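You operate a simulated robot arm through the tools that you are given. There is no shell and no other tool.

You run a simulated robot arm. Do the job below in one go: nothing can be reset, and whatever is moved stays where it is left.

Task
Top up the film cartridges. At the end: the white bottle (marked "EYE WASH") from the top of the packing table stands where the grey film carton stood; the grey film carton from the top of the packing table is on the dark red tray (marked "REJECT"); the brown sensor (marked "65") stands where the white bottle stood; there are three film cartridges on the floor of the viewing booth, made up from those on the top of the packing table; whatever was shut is shut again. Leave all else as you found it, and nothing knocked over.

Only the result counts: the job must be done as asked and must still hold three seconds after the hand-in. Knocking over, shifting, dropping, spilling or breaking anything else fails it.

Robot
A 7-joint arm with a two-finger parallel gripper, fixed in place. Base frame: the origin is at the foot of the arm, x ahead of it, y to its left, z up; the work surface is at about z = 0. Readings come in mm, rad, newtons and seconds.
With the tool pointing down near the work surface it reaches from about 220 to 580 mm from the base axis. Its first joint turns from -1.152 to 1.152 rad. Payload 2.5 kg.
The TCP is the grasp point between the finger pads, 23 mm short of the fingertips. In the tool frame z runs along the fingers and y along their closing line. Largest opening 94 mm; finger width 38, thickness 10; the body of the gripper, 54 by 96 mm, starts 39 mm behind the TCP.
Orientation is that of the tool frame in the base frame, as a unit quaternion [w, x, y, z]. With the fingers straight down and closing along the base's y, the tool's x points along the base's -x, its y along +y and its z along -z.

Tools
- The arm moves only by the tool send_rows. Its argument "moves" is a list that holds one entry, the list of rows, each a list of 7 numbers: the turn, a rotation vector about the base's x, y, z in rad, then the shift along the base's x, y, z in mm, then the closure, from 0 (fully open) to 1 (shut). In form: [[[ax, ay, az, tx, ty, tz, grip], ...]]. A call has 1 to 20 rows; each row shifts and turns the commanded pose from where the row before left it. Rows are played at 5 a second. More than 50 mm and 0.15 rad between two rows, or a gripper value outside its range, and nothing of the call is played. Where a pose cannot be reached the arm comes as near as it can. A force on the tool above 40 N (or 10 N above the force at the start of the call, whichever is more), or a blocked arm, ends the call early, and 0.2 s more pass. Each finger travels about 108 mm/s and halts on what it meets, pressing with about 35 N; the grip force reading is that of the motor and also rises with nothing between the fingers. The clock runs only during rows and for 0.2 s after the last one: add rows that do not move to give the fingers time. It gives the time, the measured TCP pose, the force on the tool (base axes), the opening and the grip force at its end, in the units of the frame above (readings bear some noise), with the torque about the TCP (base axes, N m) and any sound that the robot's microphone picked up.
- Cameras (640 x 400 px; columns grow to the right, rows downward): "scene" is fixed at [112.3, -416.5, 526.3]; the picture's right is [0.83, -0.55, 0.00], its down [-0.37, -0.55, -0.75] and it looks along [0.42, 0.63, -0.66] (base axes); focal length 243 px, centre (320, 200). "wrist" rides on the gripper at [86, 16, -75] in the tool frame; the picture's right is [-0.18, 0.98, 0.00], its down [-0.58, -0.11, -0.81] and it looks along [-0.79, -0.15, 0.59] (tool axes); focal length 243 px, centre (320, 200). There is no depth. A picture from a camera that has moved, and an enlarged one, comes with that camera's place and axes in the base frame and with its lens. The place of the scene camera against the robot may be out by one fixed shift of up to 18 mm in any direction.
- get_image(camera): a new picture of that camera. No time passes.
- close_up(camera, box): a new picture of the part [left, top, right, bottom] of that camera's present view, enlarged. No time passes.
- sign_off(): hands the job in; it is judged then, once.

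Nothing tells you positions but the pictures and the camera data. Unless the task says otherwise, let go and move clear before handing in.

The tools are called after ">>>" as a command line: name --argument value ..., lists and objects as JSON in quotes. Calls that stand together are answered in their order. send_rows: Moves the arm, as the interface text tells. Its arguments: {"type":"object","properties":{"moves":{"type":"array"}},"required":["moves"]} The other tools are called the same way: get_image (camera) takes a picture; close_up (camera, box) takes an enlarged picture of a part of a camera's view; sign_off () hands the job in.

At the start:

```text
t: 0.0
tcp_pos: [329.0, -37.6, 354.7]
tool_rot: [0.0, 0.0, 1.0, -0.001]
force: [-0.5, 1.2, 0.1]
wrist_torque: [0.04, -0.02, 0.0]
finger_gap: 93.9
gripper_force: 0.0
```

scene: 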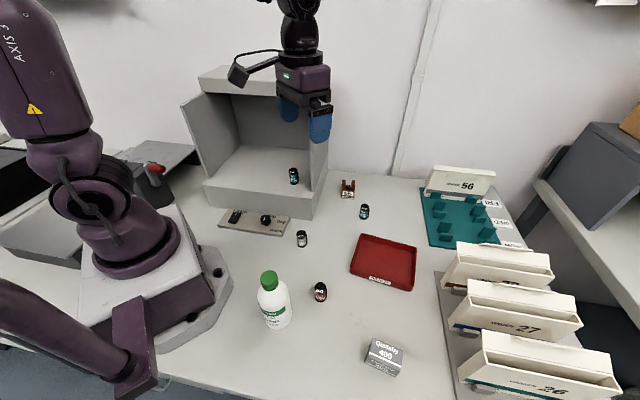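
wrist: 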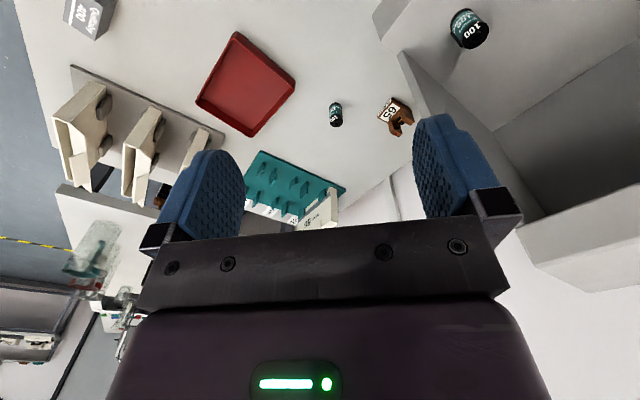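

I see a table with a viewing booth, several film cartridges, a white bottle, a grey carton, a red tray, a brown sensor and some binders. First I'll look at the details.

>>> close_up --camera "scene" --box '[180, 140, 340, 240]'

>>> close_up --camera "scene" --box '[240, 240, 440, 390]'

>>> close_up --camera "scene" --box '[280, 160, 440, 260]'

>>> close_up --camera "scene" --box '[400, 150, 640, 400]'

>>> close_up --camera "wrist" --box '[300, 0, 640, 212]'

>>> close_up --camera "scene" --box '[0, 100, 260, 260]'

```text
4.00 times, centred on (260, 190) of scene
camera zoom: at [112.3, -416.5, 526.3], right [0.83, -0.55, 0.0], down [-0.37, -0.55, -0.75], along [0.42, 0.63, -0.66], focal length 971 px, centre (560, 240)
```

zoom: 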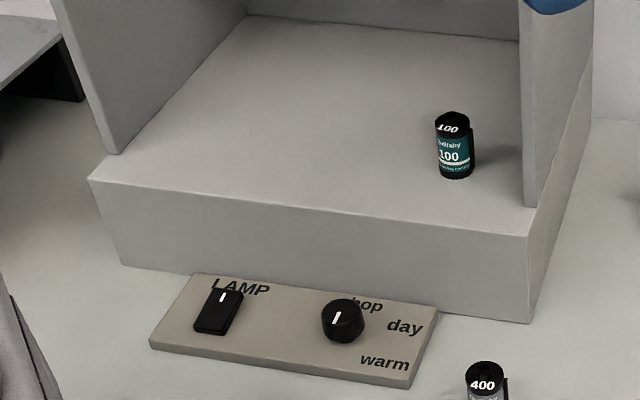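

```text
2.67 times, centred on (340, 315) of scene
camera zoom: at [112.3, -416.5, 526.3], right [0.83, -0.55, 0.0], down [-0.37, -0.55, -0.75], along [0.42, 0.63, -0.66], focal length 647 px, centre (267, -107)
```

zoom: 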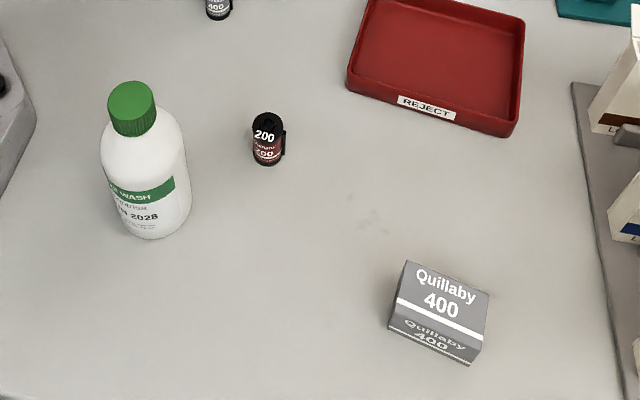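

```text
4.00 times, centred on (360, 210) of scene
camera zoom: at [112.3, -416.5, 526.3], right [0.83, -0.55, 0.0], down [-0.37, -0.55, -0.75], along [0.42, 0.63, -0.66], focal length 971 px, centre (160, 160)
```

zoom: 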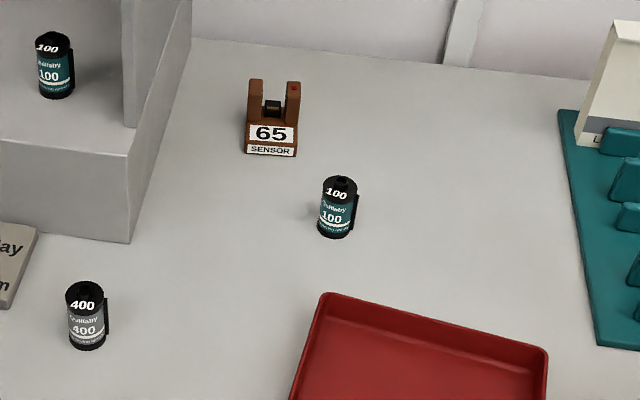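

```text
1.60 times, centred on (520, 275) of scene
camera zoom: at [112.3, -416.5, 526.3], right [0.83, -0.55, 0.0], down [-0.37, -0.55, -0.75], along [0.42, 0.63, -0.66], focal length 388 px, centre (0, 80)
```

zoom: 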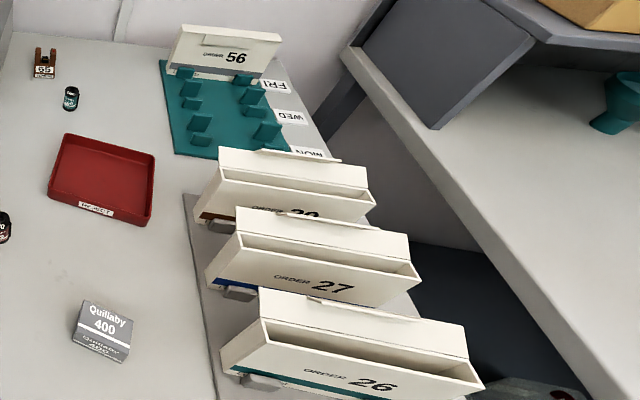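

```text
1.88 times, centred on (470, 106) of wrist
camera zoom: at [242.4, -19.9, 429.7], right [0.18, 0.98, 0.0], down [0.58, -0.11, 0.81], along [0.79, -0.15, -0.59], focal length 457 px, centre (38, 377)
```

zoom: 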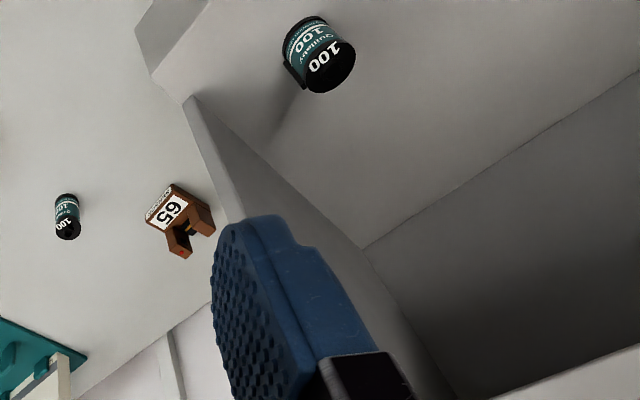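

```text
2.46 times, centred on (130, 180) of scene
camera zoom: at [112.3, -416.5, 526.3], right [0.83, -0.55, 0.0], down [-0.37, -0.55, -0.75], along [0.42, 0.63, -0.66], focal length 598 px, centre (788, 249)
```

zoom: 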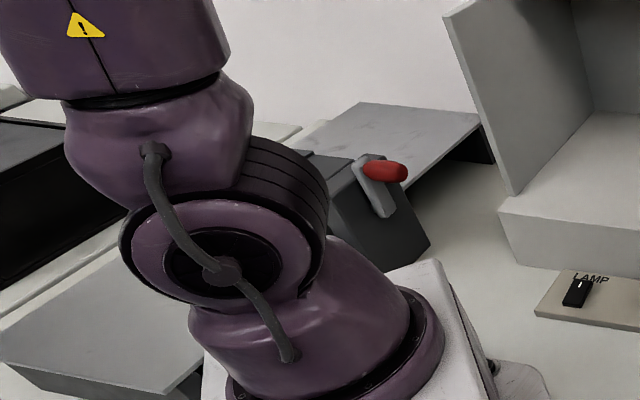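

The booth already holds one cartridge, and three more (100, 200 and 400) stand on the table. I'll turn the wrist to look at the booth and its roof before touching anything.

>>> send_rows --moves '[[[0, 0, 0.15, 0, 0, 0, 0], [0, 0, 0.15, 0, 0, 0, 0], [0, 0, 0.15, 0, 0, 0, 0], [0, 0, 0.15, 0, 0, 0, 0], [0, 0, 0.15, 0, 0, 0, 0], [0, 0, 0.15, 0, 0, 0, 0], [0, 0, 0, 0, 0, 0, 0]]]'

>>> get_image --camera "wrist"

>>> get_image --camera "scene"

```text
t: 1.6
tcp_pos: [331.1, -37.7, 354.4]
tool_rot: [0.001, -0.436, 0.9, 0.0]
force: [-0.6, 0.2, 0.0]
wrist_torque: [0.0, -0.02, 0.02]
finger_gap: 94.1
gripper_force: 0.0
```

```text
taken
camera wrist: at [262.7, -93.9, 429.5], right [-0.66, 0.75, 0.0], down [0.45, 0.39, 0.81], along [0.61, 0.53, -0.59], focal length 243 px, centre (320, 200)
```

wrist: 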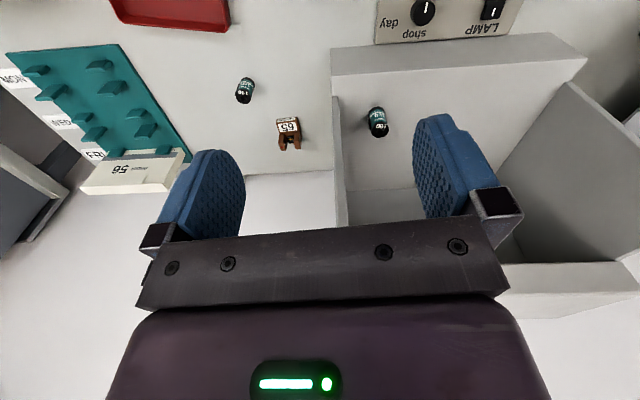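

```text
taken
```

scene: 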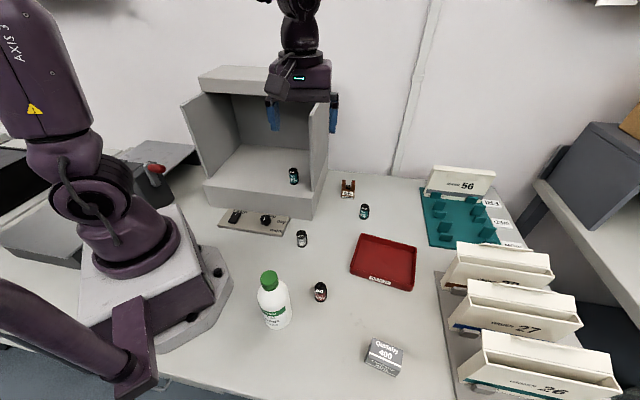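

>>> close_up --camera "wrist" --box '[200, 60, 420, 200]'

>>> close_up --camera "wrist" --box '[320, 0, 640, 330]'

>>> close_up --camera "scene" --box '[170, 50, 350, 240]'

```text
2.86 times, centred on (310, 130) of wrist
camera zoom: at [262.7, -93.9, 429.5], right [-0.66, 0.75, 0.0], down [0.45, 0.39, 0.81], along [0.61, 0.53, -0.59], focal length 693 px, centre (349, 400)
```

zoom: 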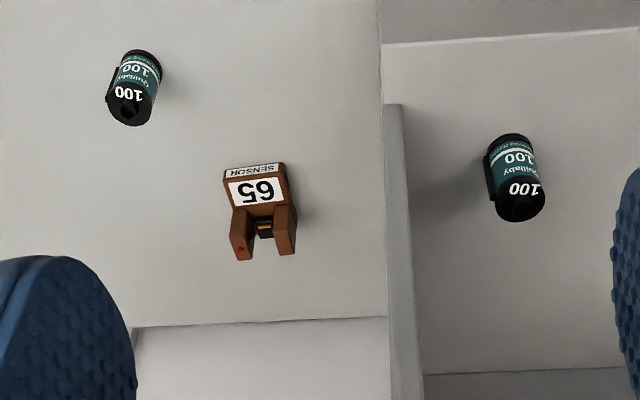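

```text
1.21 times, centred on (480, 165) of wrist
camera zoom: at [262.7, -93.9, 429.5], right [-0.66, 0.75, 0.0], down [0.45, 0.39, 0.81], along [0.61, 0.53, -0.59], focal length 294 px, centre (126, 242)
```

zoom: 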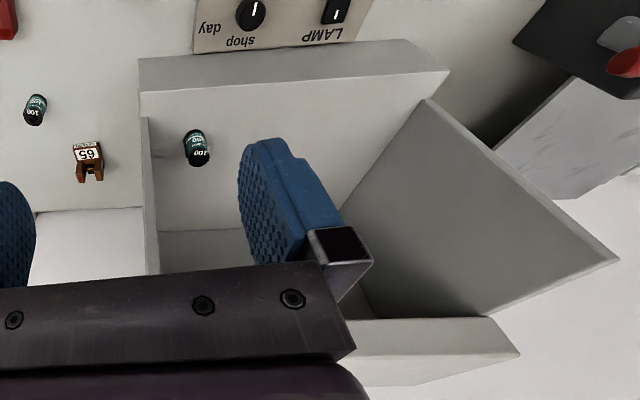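

```text
2.11 times, centred on (260, 145) of scene
camera zoom: at [112.3, -416.5, 526.3], right [0.83, -0.55, 0.0], down [-0.37, -0.55, -0.75], along [0.42, 0.63, -0.66], focal length 511 px, centre (446, 316)
```

zoom: 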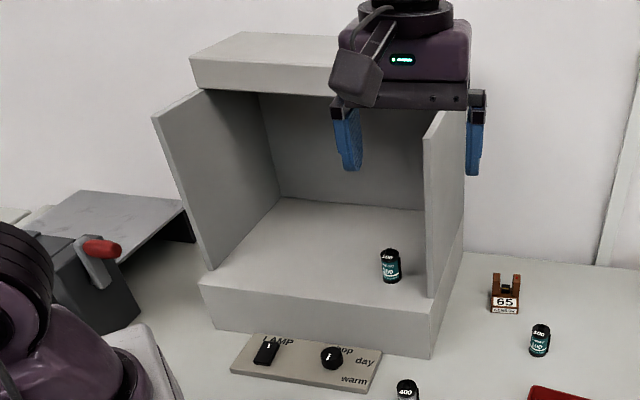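

The booth is open at the top in front, with a hood only at its back; its floor is about 88 mm up and the front edge runs at 45°. Next I'll turn to view the bottle, carton, tray and cartridges with the wrist camera for exact positions.

>>> send_rows --moves '[[[0, 0, -0.15, -8.5, -2, 0, 0], [0, 0, -0.15, -8.5, -2, 0, 0], [0, 0, -0.15, -8.5, -2, 0, 0], [0, 0, -0.15, -8.5, -2, 0, 0], [0, 0, -0.15, -8.5, -2, 0, 0], [0, 0, -0.15, -8.5, -2, 0, 0], [0, 0, -0.15, -8.5, -2, 0, 0], [0, 0, -0.15, -8.5, -2, 0, 0], [0, 0, -0.15, -8.5, -2, 0, 0], [0, 0, -0.15, -8.5, -2, 0, 0], [0, 0, -0.15, -8.5, -2, 0, 0], [0, 0, -0.15, -8.5, -2, 0, 0], [0, 0, 0, 0, 0, 0, 0]]]'

>>> get_image --camera "wrist"

>>> get_image --camera "scene"

```text
t: 4.4
tcp_pos: [226.4, -61.3, 355.1]
tool_rot: [0.0, 0.436, 0.9, 0.0]
force: [0.3, -0.5, 0.3]
wrist_torque: [0.0, 0.02, -0.01]
finger_gap: 93.7
gripper_force: 0.0
```

```text
taken
camera wrist: at [185.6, 18.1, 429.5], right [0.89, 0.47, 0.0], down [0.28, -0.52, 0.81], along [0.38, -0.71, -0.59], focal length 243 px, centre (320, 200)
```

wrist: 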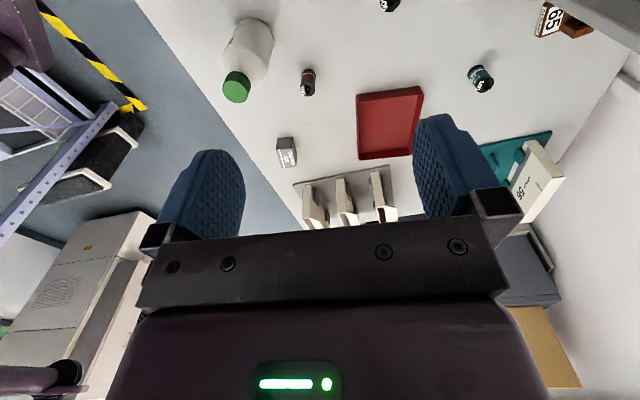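

```text
taken
```

scene: 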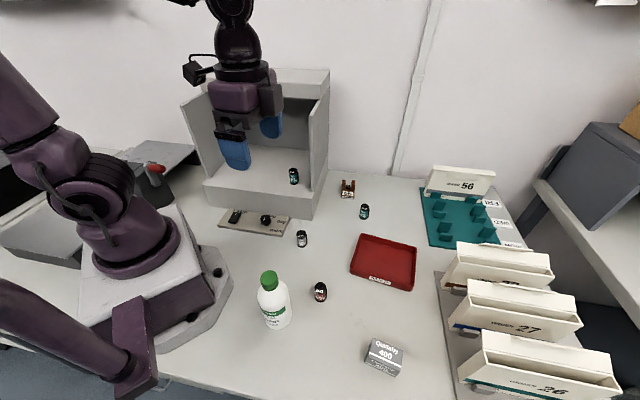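

>>> close_up --camera "wrist" --box '[200, 0, 340, 90]'

>>> close_up --camera "wrist" --box '[260, 70, 440, 182]'

>>> close_up --camera "wrist" --box '[440, 0, 640, 125]'

>>> close_up --camera "scene" --box '[170, 50, 350, 240]'

```text
4.44 times, centred on (270, 45) of wrist
camera zoom: at [185.6, 18.1, 429.5], right [0.89, 0.47, 0.0], down [0.28, -0.52, 0.81], along [0.38, -0.71, -0.59], focal length 1078 px, centre (542, 889)
```

zoom: 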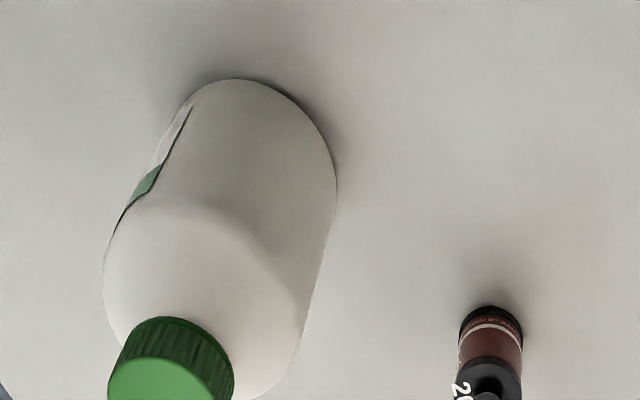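

```text
3.56 times, centred on (350, 126) of wrist
camera zoom: at [185.6, 18.1, 429.5], right [0.89, 0.47, 0.0], down [0.28, -0.52, 0.81], along [0.38, -0.71, -0.59], focal length 863 px, centre (213, 463)
```

zoom: 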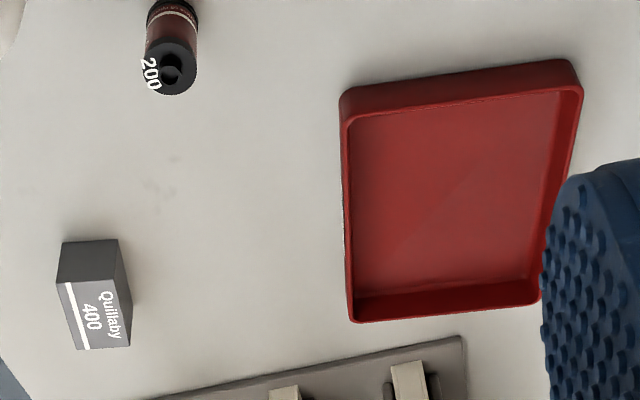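

```text
3.20 times, centred on (540, 62) of wrist
camera zoom: at [185.6, 18.1, 429.5], right [0.89, 0.47, 0.0], down [0.28, -0.52, 0.81], along [0.38, -0.71, -0.59], focal length 776 px, centre (-384, 640)
```

zoom: 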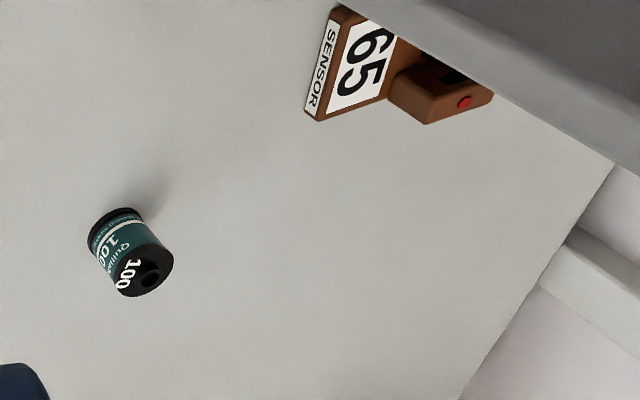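

```text
2.11 times, centred on (260, 145) of scene
camera zoom: at [112.3, -416.5, 526.3], right [0.83, -0.55, 0.0], down [-0.37, -0.55, -0.75], along [0.42, 0.63, -0.66], focal length 511 px, centre (446, 316)
```

zoom: 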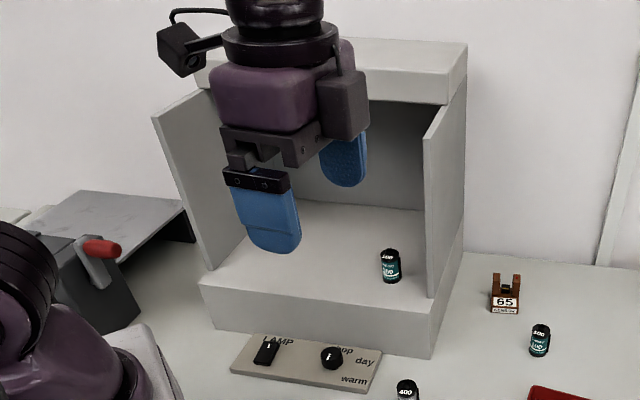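

>>> close_up --camera "scene" --box '[240, 260, 304, 340]'

>>> close_up --camera "scene" --box '[325, 170, 389, 230]'

>>> close_up --camera "scene" --box '[280, 220, 344, 310]'

>>> close_up --camera "wrist" --box '[200, 0, 290, 110]'

```text
5.00 times, centred on (272, 300) of scene
camera zoom: at [112.3, -416.5, 526.3], right [0.83, -0.55, 0.0], down [-0.37, -0.55, -0.75], along [0.42, 0.63, -0.66], focal length 1214 px, centre (560, -300)
```

zoom: 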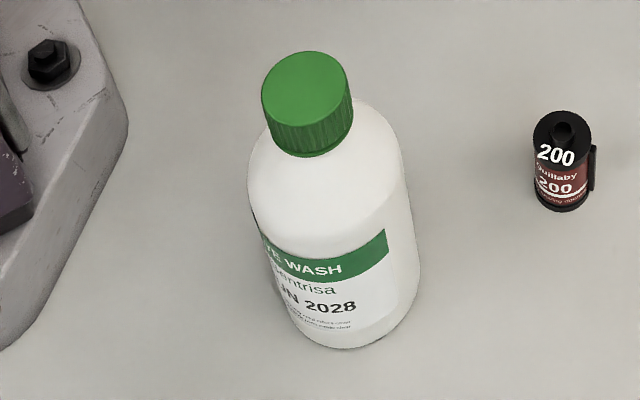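

```text
6.67 times, centred on (357, 200) of scene
camera zoom: at [112.3, -416.5, 526.3], right [0.83, -0.55, 0.0], down [-0.37, -0.55, -0.75], along [0.42, 0.63, -0.66], focal length 1618 px, centre (73, 200)
```

zoom: 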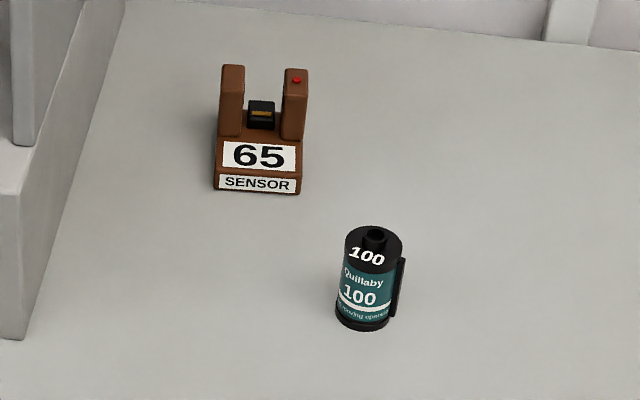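

```text
4.44 times, centred on (312, 265) of scene
camera zoom: at [112.3, -416.5, 526.3], right [0.83, -0.55, 0.0], down [-0.37, -0.55, -0.75], along [0.42, 0.63, -0.66], focal length 1079 px, centre (356, -89)
```

zoom: 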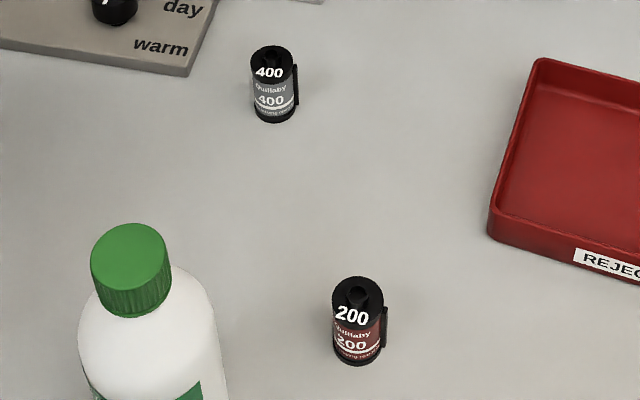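

```text
3.64 times, centred on (245, 55) of wrist
camera zoom: at [185.6, 18.1, 429.5], right [0.89, 0.47, 0.0], down [0.28, -0.52, 0.81], along [0.38, -0.71, -0.59], focal length 882 px, centre (593, 727)
```

zoom: 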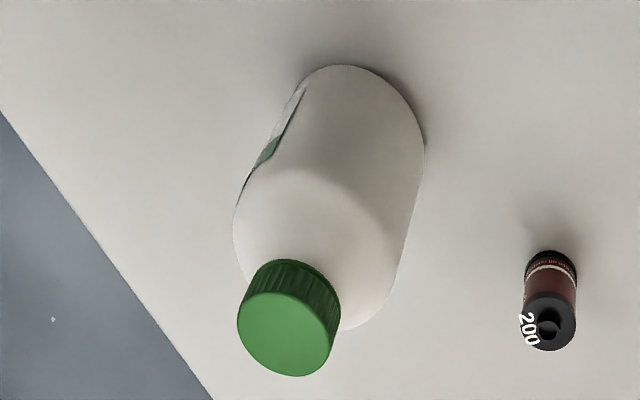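

Wrist views give: 100 cartridge ≈ (521,−40), 200 ≈ (268,−180), carton ≈ (298,−352) turned about −57°, bottle ≈ (168,−174) and about 142 tall, tray centre ≈ (456,−199), sensor front edge (552,40)–(520,69). I'll start with the 100 cartridge and hover above it.

>>> send_rows --moves '[[[0, 0, 0.02, 36.8, 2.5, -20, 0.3], [0, 0, 0.02, 36.8, 2.5, -20, 0.3], [0, 0, 0.02, 36.8, 2.5, -20, 0.3], [0, 0, 0.02, 36.8, 2.5, -20, 0.3], [0, 0, 0.02, 36.8, 2.5, -20, 0.3], [0, 0, 0.02, 36.8, 2.5, -20, 0.3], [0, 0, 0.02, 36.8, 2.5, -20, 0.3], [0, 0, 0.02, 36.8, 2.5, -20, 0.3], [0, 0, 0, 0, 0, -35, 0.3], [0, 0, 0, 0, 0, -35, 0.3], [0, 0, 0, 0, 0, 0, 0.3]]]'

>>> get_image --camera "wrist"

>>> get_image --camera "scene"

```text
t: 6.8
tcp_pos: [521.2, -43.1, 122.9]
tool_rot: [0.0, 0.361, 0.933, 0.0]
force: [0.5, 0.7, -0.2]
wrist_torque: [-0.01, 0.0, -0.02]
finger_gap: 65.9
gripper_force: 0.0
```

```text
taken
camera wrist: at [467.7, 29.2, 198.3], right [0.8, 0.6, 0.0], down [0.36, -0.47, 0.81], along [0.49, -0.64, -0.59], focal length 243 px, centre (320, 200)
```

wrist: 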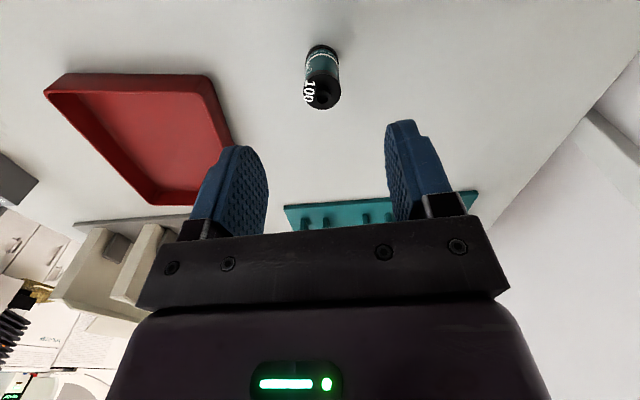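

```text
taken
```

scene: 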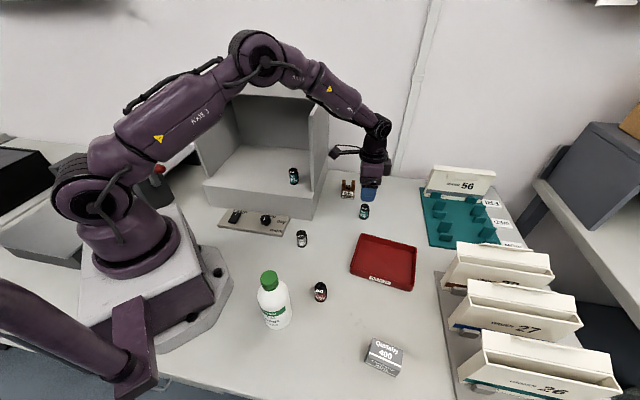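

>>> close_up --camera "wrist" --box '[260, 20, 388, 120]'

```text
4.00 times, centred on (324, 70) of wrist
camera zoom: at [467.7, 29.2, 198.3], right [0.8, 0.6, 0.0], down [0.36, -0.47, 0.81], along [0.49, -0.64, -0.59], focal length 970 px, centre (304, 720)
```

zoom: 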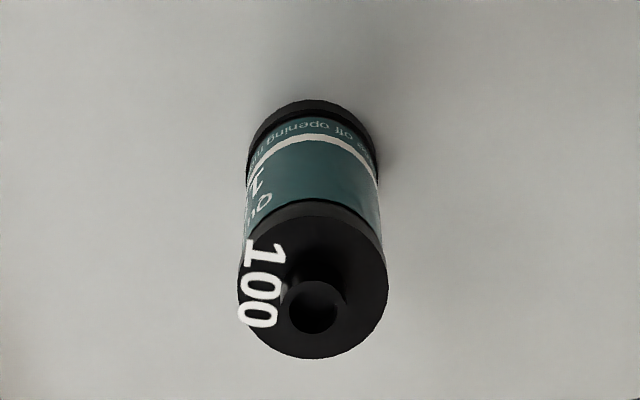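

The gripper is right above the 100 cartridge (25 mm across, about 41–46 mm tall). Now I go down and close on it.

>>> send_rows --moves '[[[0, 0, 0, 2, 0, -40, 0.3], [0, 0, 0, 0, 0, -40, 0.3], [0, 0, 0, 0, 0, -15, 0.3], [0, 0, 0, 0, 0, 0, 0.3], [0, 0, 0, 0, 0, 0, 0.6], [0, 0, 0, 0, 0, 0, 1], [0, 0, 0, 0, 0, 0, 1], [0, 0, 0, 0, 0, 0, 1]]]'

>>> get_image --camera "wrist"

```text
t: 8.6
tcp_pos: [523.7, -40.3, 31.1]
tool_rot: [0.001, 0.36, 0.933, -0.001]
force: [-1.0, -0.2, 3.9]
wrist_torque: [-0.06, 0.09, 0.0]
finger_gap: 23.4
gripper_force: 35.2
```

```text
taken
camera wrist: at [469.2, 30.8, 105.9], right [0.8, 0.6, 0.0], down [0.36, -0.47, 0.81], along [0.49, -0.64, -0.59], focal length 243 px, centre (320, 200)
```

wrist: 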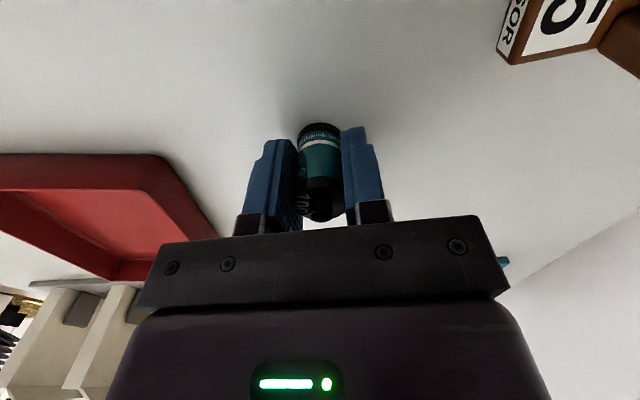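

The cartridge is gripped (gap 23.4). I'll lift it and swing around the front of the booth to above the floor, left of the cartridge that stands there.

>>> send_rows --moves '[[[0, 0, 0, 0, 0, 20, 1], [0, 0, 0, 0, 0, 42, 1], [0, 0, 0, 0, 0, 42, 1], [0, 0, 0, 0, 0, 42, 1], [0, 0, 0, 0, 0, 42, 1], [0, 0, 0, -21, -35, 0, 1], [0, 0, 0, -21, -35, 0, 1], [0, 0, 0.15, -37.5, 7.5, 0, 1], [0, 0, 0.15, -37.5, 7.5, 0, 1], [0, 0, 0.15, -37.5, 7.5, 0, 1], [0, 0, 0.15, -37.5, 7.5, 0, 1], [0, 0, 0.15, -16, 36, 0, 1], [0, 0, 0.15, -16, 36, 0, 1], [0, 0, 0.15, -16, 36, 0, 1], [0, 0, 0.15, -16, 36, 0, 1], [0, 0, 0.15, -16, 36, 0, 1], [0, 0, 0, 0, 0, 0, 1]]]'

>>> get_image --camera "wrist"

>>> get_image --camera "scene"

```text
t: 12.2
tcp_pos: [251.7, 98.9, 217.6]
tool_rot: [0.0, -0.301, 0.954, 0.0]
force: [0.0, 0.7, 0.4]
wrist_torque: [0.0, 0.01, 0.04]
finger_gap: 23.9
gripper_force: 35.0
```

```text
taken
camera wrist: at [172.1, 64.4, 291.9], right [-0.41, 0.91, 0.0], down [0.54, 0.24, 0.81], along [0.73, 0.33, -0.59], focal length 243 px, centre (320, 200)
```

wrist: 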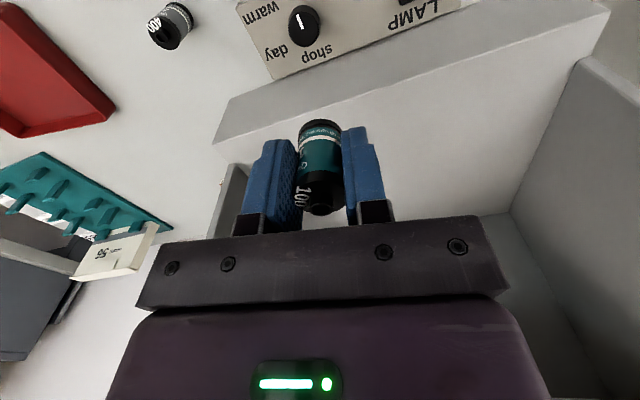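

```text
taken
```

scene: 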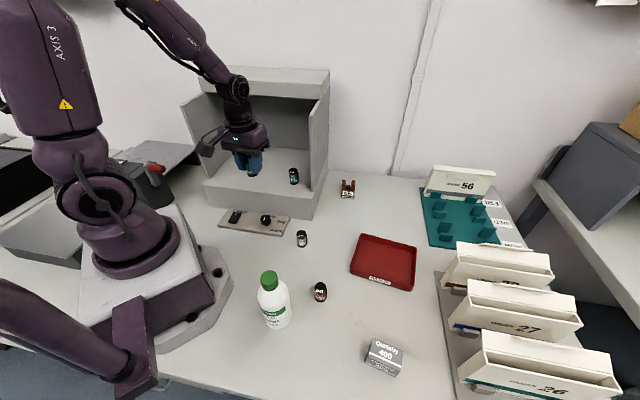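

>>> send_rows --moves '[[[0, 0, 0.045, 1.55, 38.35, 0, 1], [0, 0, 0.045, 1.55, 38.35, 0, 1], [0, 0, 0.045, 1.55, 38.35, 0, 1], [0, 0, 0.045, 1.55, 38.35, 0, 1], [0, 0, 0, 0, 0, 0, 1], [0, 0, 0, 0, 0, -30, 1], [0, 0, 0, 0, 0, -30, 1], [0, 0, 0, 0, 0, -26, 1], [0, 0, 0, 0, 0, 0, 1]]]'

>>> get_image --camera "wrist"

>>> close_up --camera "scene" --box '[180, 50, 340, 230]'

```text
t: 14.2
tcp_pos: [258.4, 252.8, 133.7]
tool_rot: [0.0, -0.385, 0.923, 0.0]
force: [0.3, -0.4, -0.8]
wrist_torque: [-0.01, 0.03, 0.01]
finger_gap: 24.0
gripper_force: 34.7
```

```text
taken
camera wrist: at [184.7, 202.9, 207.9], right [-0.57, 0.82, 0.0], down [0.49, 0.34, 0.81], along [0.66, 0.46, -0.59], focal length 243 px, centre (320, 200)
```

wrist: 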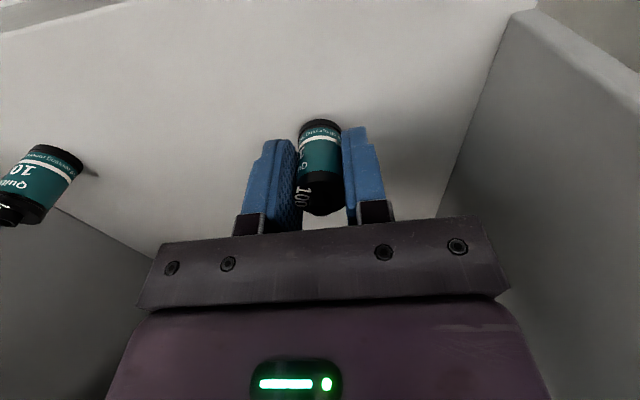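

```text
2.22 times, centred on (260, 140) of scene
camera zoom: at [112.3, -416.5, 526.3], right [0.83, -0.55, 0.0], down [-0.37, -0.55, -0.75], along [0.42, 0.63, -0.66], focal length 539 px, centre (453, 333)
```

zoom: 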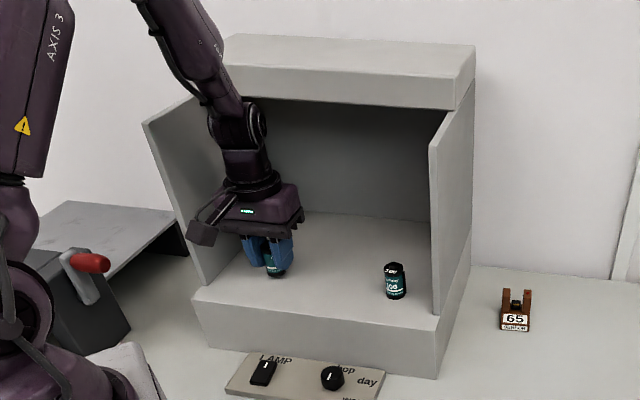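

>>> send_rows --moves '[[[0, 0, 0, 0, 0, -4, 1], [0, 0, 0, 0, 0, -4, 1], [0, 0, 0, 0, 0, -2, 1], [0, 0, 0, 0, 0, 0, 1]]]'

>>> close_up --camera "wrist" --box '[240, 80, 400, 200]'

```text
t: 15.2
tcp_pos: [258.6, 251.6, 123.5]
tool_rot: [0.002, -0.384, 0.923, 0.001]
force: [-2.9, -4.7, 27.7]
wrist_torque: [-0.13, -0.01, 0.04]
finger_gap: 24.4
gripper_force: 35.2
```

```text
3.33 times, centred on (320, 140) of wrist
camera zoom: at [185.7, 203.8, 197.5], right [-0.57, 0.82, 0.0], down [0.48, 0.33, 0.81], along [0.66, 0.46, -0.59], focal length 809 px, centre (320, 400)
```

zoom: 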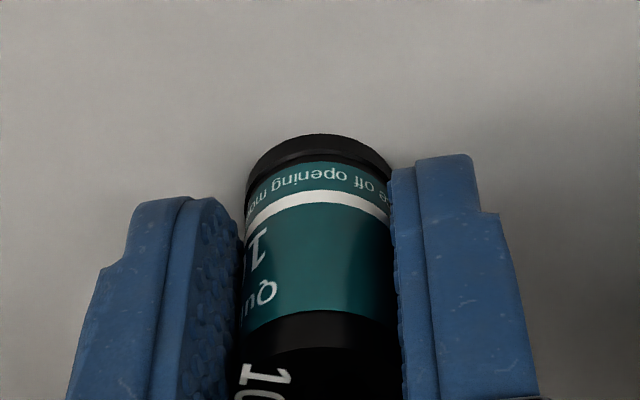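

The cartridge touches the booth floor (28 N). I'll ease up slightly, open to about 50 mm and rise straight up.

>>> send_rows --moves '[[[0, 0, 0, 0, 0, 2, 1], [0, 0, 0, 0, 0, 0, 1], [0, 0, 0, 0, 0, 0, 0.7], [0, 0, 0, 0, 0, 0, 0.5], [0, 0, 0, 0, 0, 0, 0.5], [0, 0, 0, 0, 0, 20, 0.5], [0, 0, 0, 0, 0, 35, 0.5], [0, 0, 0, 0, 0, 35, 0.5], [0, 0, 0, 0, 0, 0, 0.5]]]'

>>> get_image --camera "wrist"

>>> close_up --camera "scene" --box '[180, 50, 340, 230]'

```text
t: 17.2
tcp_pos: [260.3, 254.2, 213.8]
tool_rot: [0.0, -0.385, 0.923, 0.0]
force: [-0.4, 0.6, 0.2]
wrist_torque: [0.01, -0.04, 0.0]
finger_gap: 47.0
gripper_force: 0.1
```

```text
taken
camera wrist: at [186.3, 205.2, 288.9], right [-0.57, 0.82, 0.0], down [0.49, 0.34, 0.81], along [0.66, 0.46, -0.59], focal length 243 px, centre (320, 200)
```

wrist: 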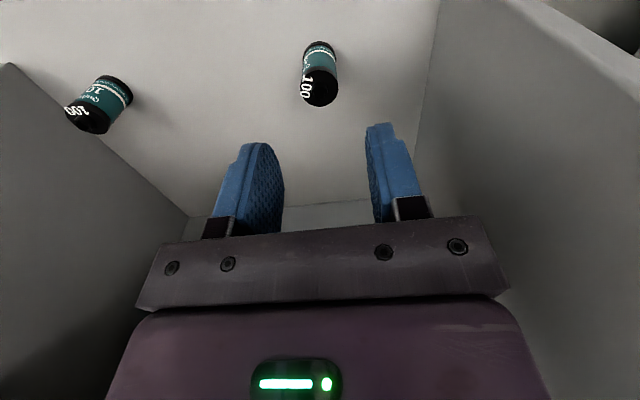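

```text
2.22 times, centred on (260, 140) of scene
camera zoom: at [112.3, -416.5, 526.3], right [0.83, -0.55, 0.0], down [-0.37, -0.55, -0.75], along [0.42, 0.63, -0.66], focal length 539 px, centre (453, 333)
```

zoom: 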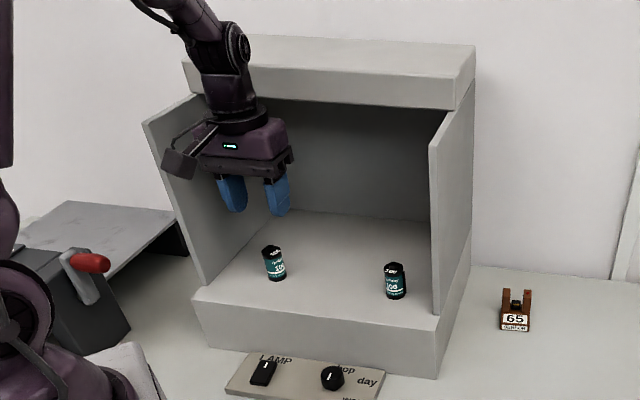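

The first cartridge stands upright in the booth. I'll back out and go above the 200 cartridge at (268,−180).

>>> send_rows --moves '[[[0, 0, 0, -2, -38.75, 2.5, 0.4], [0, 0, 0, -2, -38.75, 2.5, 0.4], [0, 0, -0.145, -2, -38.75, 2.5, 0.4], [0, 0, -0.145, -2, -38.75, 2.5, 0.4], [0, 0, -0.15, 2.6, -40, 0, 0.4], [0, 0, -0.15, 2.6, -40, 0, 0.4], [0, 0, -0.15, 2.6, -40, 0, 0.4], [0, 0, -0.15, 2.6, -40, 0, 0.4], [0, 0, -0.15, 2.6, -40, 0, 0.4], [0, 0, -0.15, 2.6, -40, 0, 0.4], [0, 0, -0.15, 2.6, -40, 0, 0.4], [0, 0, -0.12, 0, 0, 0, 0.4], [0, 0, -0.12, 0, 0, 0, 0.4], [0, 0, -0.11, 0, 0, -20, 0.4], [0, 0, 0, 0, 0, -35, 0.4], [0, 0, 0, 0, 0, -35, 0.4], [0, 0, 0, 0, 0, 0, 0.4]]]'

>>> get_image --camera "wrist"

>>> close_up --camera "wrist" --box '[230, 0, 410, 150]'

>>> get_image --camera "scene"

```text
t: 20.8
tcp_pos: [268.5, -182.3, 134.6]
tool_rot: [0.001, 0.435, 0.9, 0.0]
force: [0.3, 0.9, 0.0]
wrist_torque: [0.01, -0.02, 0.0]
finger_gap: 56.5
gripper_force: 0.1
```

```text
taken
camera wrist: at [226.6, -104.8, 209.7], right [0.88, 0.47, 0.0], down [0.28, -0.52, 0.81], along [0.38, -0.71, -0.59], focal length 243 px, centre (320, 200)
```

wrist: 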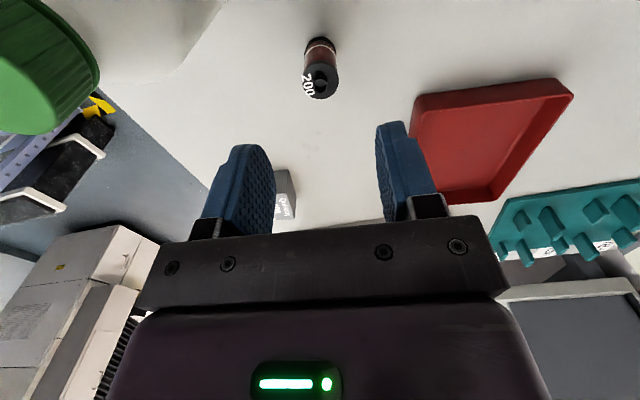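

```text
2.67 times, centred on (320, 75) of wrist
camera zoom: at [226.6, -104.8, 209.7], right [0.88, 0.47, 0.0], down [0.28, -0.52, 0.81], along [0.38, -0.71, -0.59], focal length 647 px, centre (320, 533)
```

zoom: 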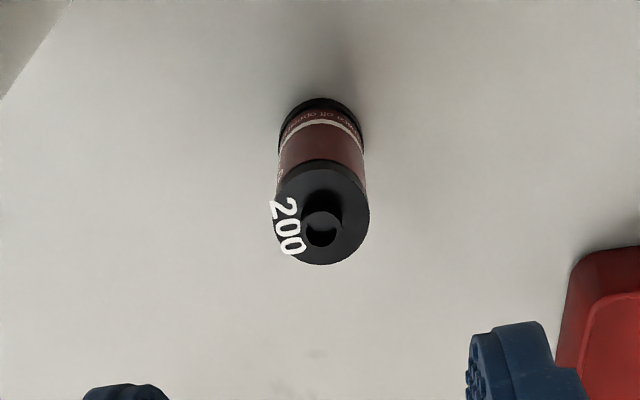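

```text
taken
```

scene: 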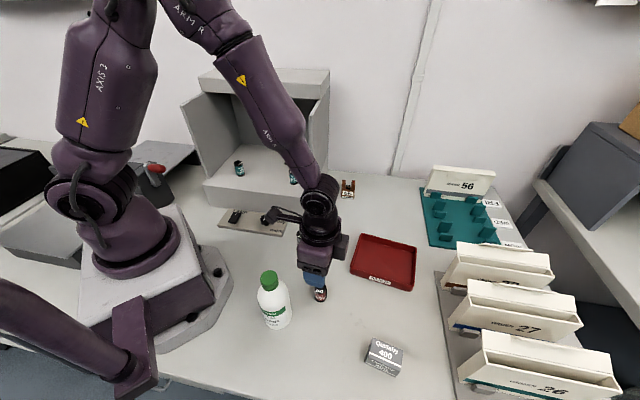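

>>> send_rows --moves '[[[0, 0, 0, 0.5, 0.5, -40, 0.4], [0, 0, 0, 0, 0, -40, 0.4], [0, 0, 0, 0, 0, -24, 0.4], [0, 0, 0, 0, 0, 0, 0.4], [0, 0, 0, 0, 0, 0, 0.6], [0, 0, 0, 0, 0, 0, 1], [0, 0, 0, 0, 0, 0, 1], [0, 0, 0, 0, 0, 0, 1]]]'

>>> get_image --camera "wrist"

```text
t: 22.6
tcp_pos: [270.3, -183.9, 31.3]
tool_rot: [0.0, 0.434, 0.901, 0.0]
force: [-0.6, -0.6, -0.1]
wrist_torque: [0.0, -0.05, 0.01]
finger_gap: 23.9
gripper_force: 34.8
```

```text
taken
camera wrist: at [228.6, -104.4, 105.2], right [0.88, 0.47, 0.0], down [0.28, -0.52, 0.81], along [0.38, -0.71, -0.59], focal length 243 px, centre (320, 200)
```

wrist: 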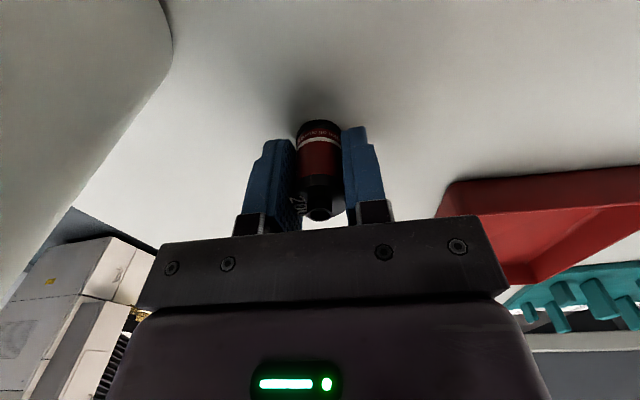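

>>> send_rows --moves '[[[0, 0, 0, 0, 0, 20, 1], [0, 0, 0, 0, 0, 42, 1], [0, 0, 0, 0, 0, 42, 1], [0, 0, 0.15, 0, 0, 42, 1], [0, 0, 0.15, 0, 0, 42, 1], [0, 0, 0.15, -1.6, 40.3, 0, 1], [0, 0, 0.15, -1.6, 40.3, 0, 1], [0, 0, 0.15, -1.6, 40.3, 0, 1], [0, 0, 0.15, -1.6, 40.3, 0, 1], [0, 0, 0.15, -1.6, 40.3, 0, 1], [0, 0, 0.15, -1.6, 40.3, 0, 1], [0, 0, 0.15, -1.6, 40.3, 0, 1], [0, 0, 0.11, 20, 31.3, 0, 1], [0, 0, 0.11, 20, 31.3, 0, 1], [0, 0, 0.11, 20, 31.3, 0, 1], [0, 0, 0, 0, 0, 0, 1]]]'

>>> get_image --camera "wrist"

>>> close_up --camera "scene" --box '[180, 50, 340, 230]'

```text
t: 26.0
tcp_pos: [318.5, 192.1, 218.1]
tool_rot: [0.0, -0.381, 0.925, 0.0]
force: [-0.2, 0.1, -0.9]
wrist_torque: [0.02, -0.01, 0.01]
finger_gap: 24.0
gripper_force: 35.2
```

```text
taken
camera wrist: at [245.2, 143.4, 292.4], right [-0.56, 0.83, 0.0], down [0.49, 0.33, 0.81], along [0.67, 0.45, -0.59], focal length 243 px, centre (320, 200)
```

wrist: 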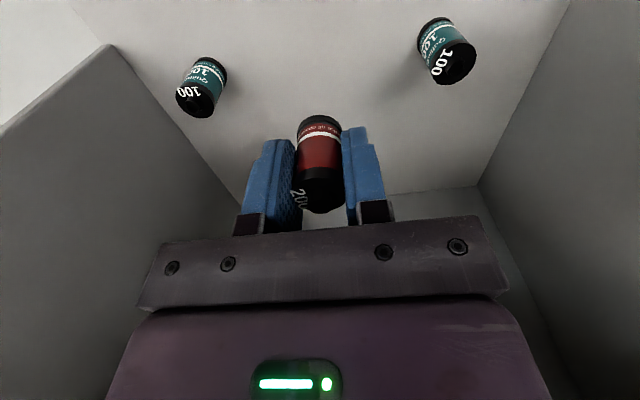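

```text
2.22 times, centred on (260, 140) of scene
camera zoom: at [112.3, -416.4, 526.3], right [0.83, -0.55, 0.0], down [-0.37, -0.55, -0.75], along [0.42, 0.63, -0.66], focal length 539 px, centre (453, 333)
```

zoom: 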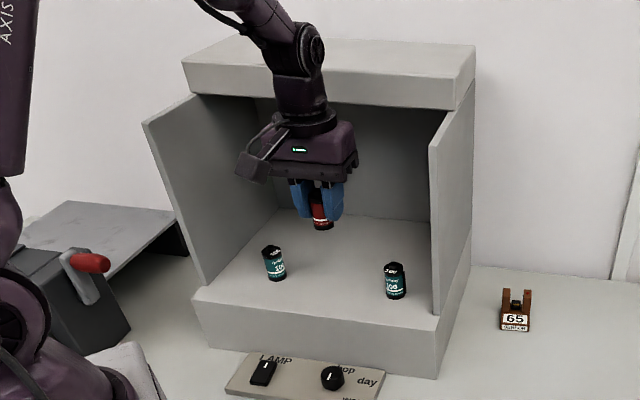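

>>> send_rows --moves '[[[0, 0, 0, 0, 0, -35, 1], [0, 0, 0, 0, 0, -35, 1], [0, 0, 0, 0, 0, -17, 1], [0, 0, 0, 0, 0, -3, 1], [0, 0, 0, 0, 0, -3, 1], [0, 0, 0, 0, 0, 0, 1]]]'

>>> close_up --camera "wrist" --box '[240, 80, 400, 200]'

```text
t: 27.4
tcp_pos: [317.9, 192.8, 123.8]
tool_rot: [0.0, -0.38, 0.925, -0.001]
force: [0.2, 0.1, 2.1]
wrist_torque: [0.02, 0.02, 0.0]
finger_gap: 24.3
gripper_force: 35.4
```

```text
3.33 times, centred on (320, 140) of wrist
camera zoom: at [244.1, 144.9, 199.7], right [-0.56, 0.83, 0.0], down [0.49, 0.33, 0.81], along [0.67, 0.45, -0.59], focal length 809 px, centre (320, 400)
```

zoom: 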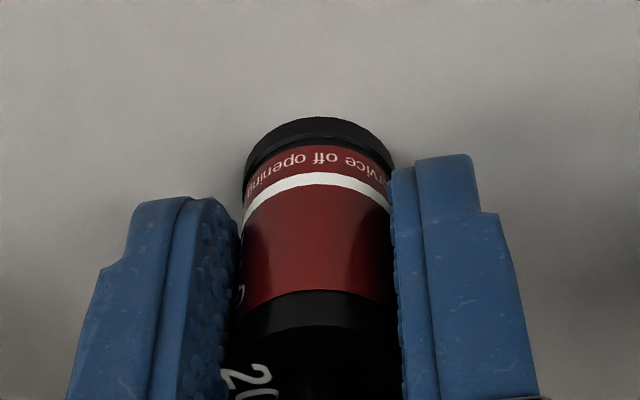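

Very light touch (about 2 N). One more millimetre down, then release and rise.

>>> send_rows --moves '[[[0, 0, 0, 0, 0, -1, 1], [0, 0, 0, 0, 0, 0, 1], [0, 0, 0, 0, 0, 0, 0.7], [0, 0, 0, 0, 0, 0, 0.5], [0, 0, 0, 0, 0, 0, 0.5], [0, 0, 0, 0, 0, 20, 0.5], [0, 0, 0, 0, 0, 40, 0.5], [0, 0, 0, 0, 0, 40, 0.5], [0, 0, 0, 0, 0, 0, 0.5]]]'

>>> get_image --camera "wrist"

>>> get_image --camera "scene"

```text
t: 29.4
tcp_pos: [319.1, 194.3, 223.7]
tool_rot: [0.0, -0.38, 0.925, 0.0]
force: [0.3, -0.1, 0.3]
wrist_torque: [-0.01, 0.0, -0.03]
finger_gap: 47.1
gripper_force: 0.1
```

```text
taken
camera wrist: at [245.5, 146.0, 298.5], right [-0.56, 0.83, 0.0], down [0.49, 0.33, 0.81], along [0.67, 0.45, -0.59], focal length 243 px, centre (320, 200)
```

wrist: 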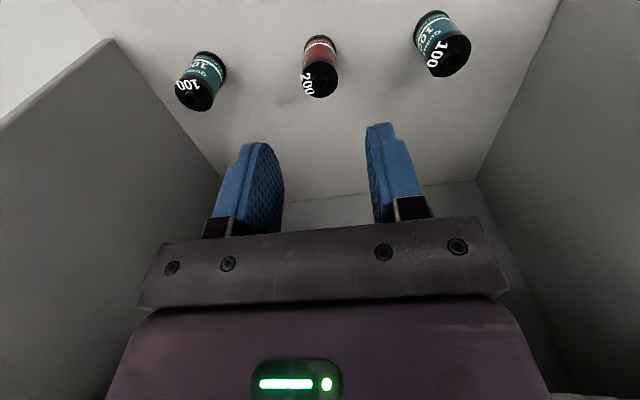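

```text
taken
```

scene: 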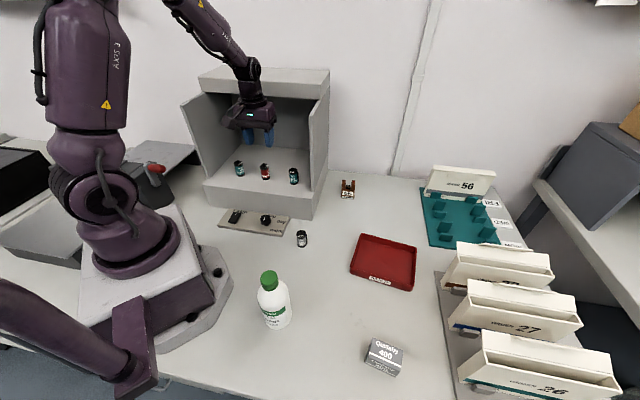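

All three cartridges stand upright in the booth. Next is the grey carton at about (298,−352); I move above it with the fingers set across its narrow side.

>>> send_rows --moves '[[[0, 0, 0, -20, -31.7, 2, 0.3], [0, 0, 0, -20, -31.7, 2, 0.3], [0, 0, 0, -20, -31.7, 2, 0.3], [0, 0, -0.148, 3.65, -41.1, 0, 0.3], [0, 0, -0.148, 3.65, -41.1, 0, 0.3], [0, 0, -0.148, 3.65, -41.1, 0, 0.3], [0, 0, -0.148, 3.65, -41.1, 0, 0.3], [0, 0, -0.148, 3.65, -41.1, 0, 0.3], [0, 0, -0.148, 3.65, -41.1, 0, 0.3], [0, 0, -0.148, 3.65, -41.1, 0, 0.3], [0, 0, -0.148, 3.65, -41.1, 0, 0.3], [0, 0, -0.148, 3.65, -41.1, 0, 0.3], [0, 0, -0.148, 3.65, -41.1, 0, 0.3], [0, 0, -0.148, 3.65, -41.1, 0, 0.3], [0, 0, -0.148, 0, 0, -30, 0.3], [0, 0, 0, 0, 0, -35, 0.3], [0, 0, 0, 0, 0, -30, 0.3], [0, 0, 0, 0, 0, 0, 0.3]]]'

>>> get_image --camera "wrist"

>>> close_up --camera "wrist" --box '[220, 0, 420, 150]'

>>> get_image --camera "scene"

```text
t: 33.2
tcp_pos: [297.8, -353.4, 133.6]
tool_rot: [0.0, 0.478, 0.878, 0.001]
force: [0.4, 0.8, 0.8]
wrist_torque: [-0.01, -0.02, 0.02]
finger_gap: 65.9
gripper_force: 0.0
```

```text
taken
camera wrist: at [263.7, -271.7, 208.1], right [0.93, 0.38, 0.0], down [0.22, -0.55, 0.81], along [0.31, -0.75, -0.59], focal length 243 px, centre (320, 200)
```

wrist: 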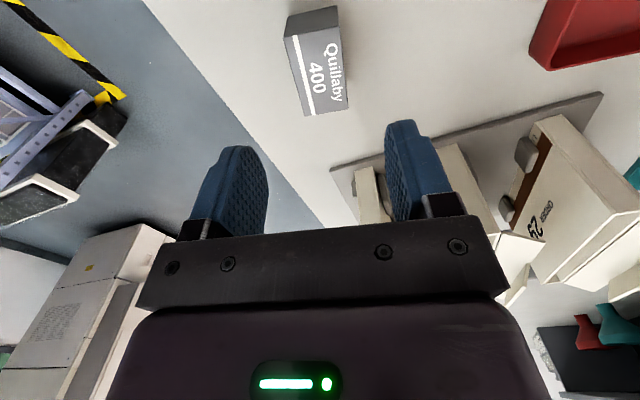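

```text
2.67 times, centred on (320, 75) of wrist
camera zoom: at [263.7, -271.7, 208.1], right [0.93, 0.38, 0.0], down [0.22, -0.55, 0.81], along [0.31, -0.75, -0.59], focal length 647 px, centre (320, 533)
```

zoom: 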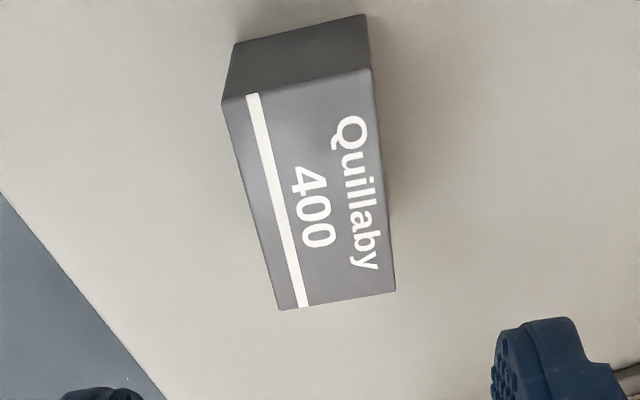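

```text
taken
```

scene: 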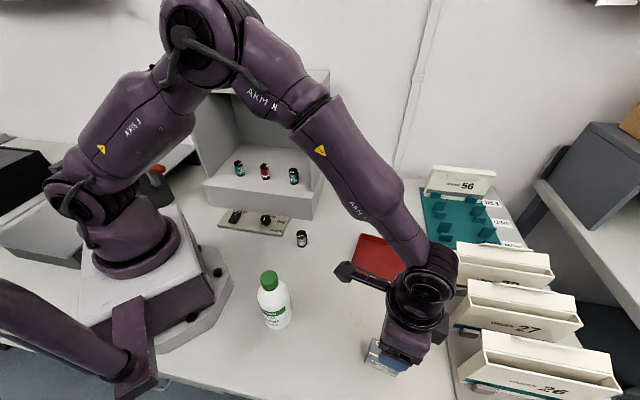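

The gripper is centred over the carton (centre (297,−353), 36 × 57 × 37 mm). Going down to grip it.

>>> send_rows --moves '[[[0, 0, 0, 0, 0, -40, 0.3], [0, 0, 0, 0, 0, -40, 0.3], [0, 0, 0, 0, 0, -25, 0.3], [0, 0, 0, 0, 0, 0, 0.3], [0, 0, 0, 0, 0, 0, 0.5], [0, 0, 0, 0, 0, 0, 1], [0, 0, 0, 0, 0, 0, 1], [0, 0, 0, 0, 0, 0, 1]]]'

>>> get_image --camera "wrist"

```text
t: 35.0
tcp_pos: [296.0, -355.1, 28.2]
tool_rot: [0.0, 0.478, 0.879, 0.0]
force: [0.3, -0.5, 0.0]
wrist_torque: [-0.02, -0.03, 0.01]
finger_gap: 34.9
gripper_force: 35.0
```

```text
taken
camera wrist: at [262.0, -272.8, 103.6], right [0.93, 0.38, 0.0], down [0.22, -0.55, 0.81], along [0.31, -0.75, -0.59], focal length 243 px, centre (320, 200)
```

wrist: 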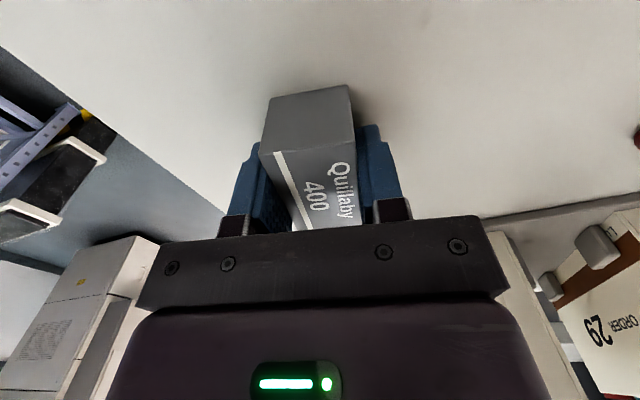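

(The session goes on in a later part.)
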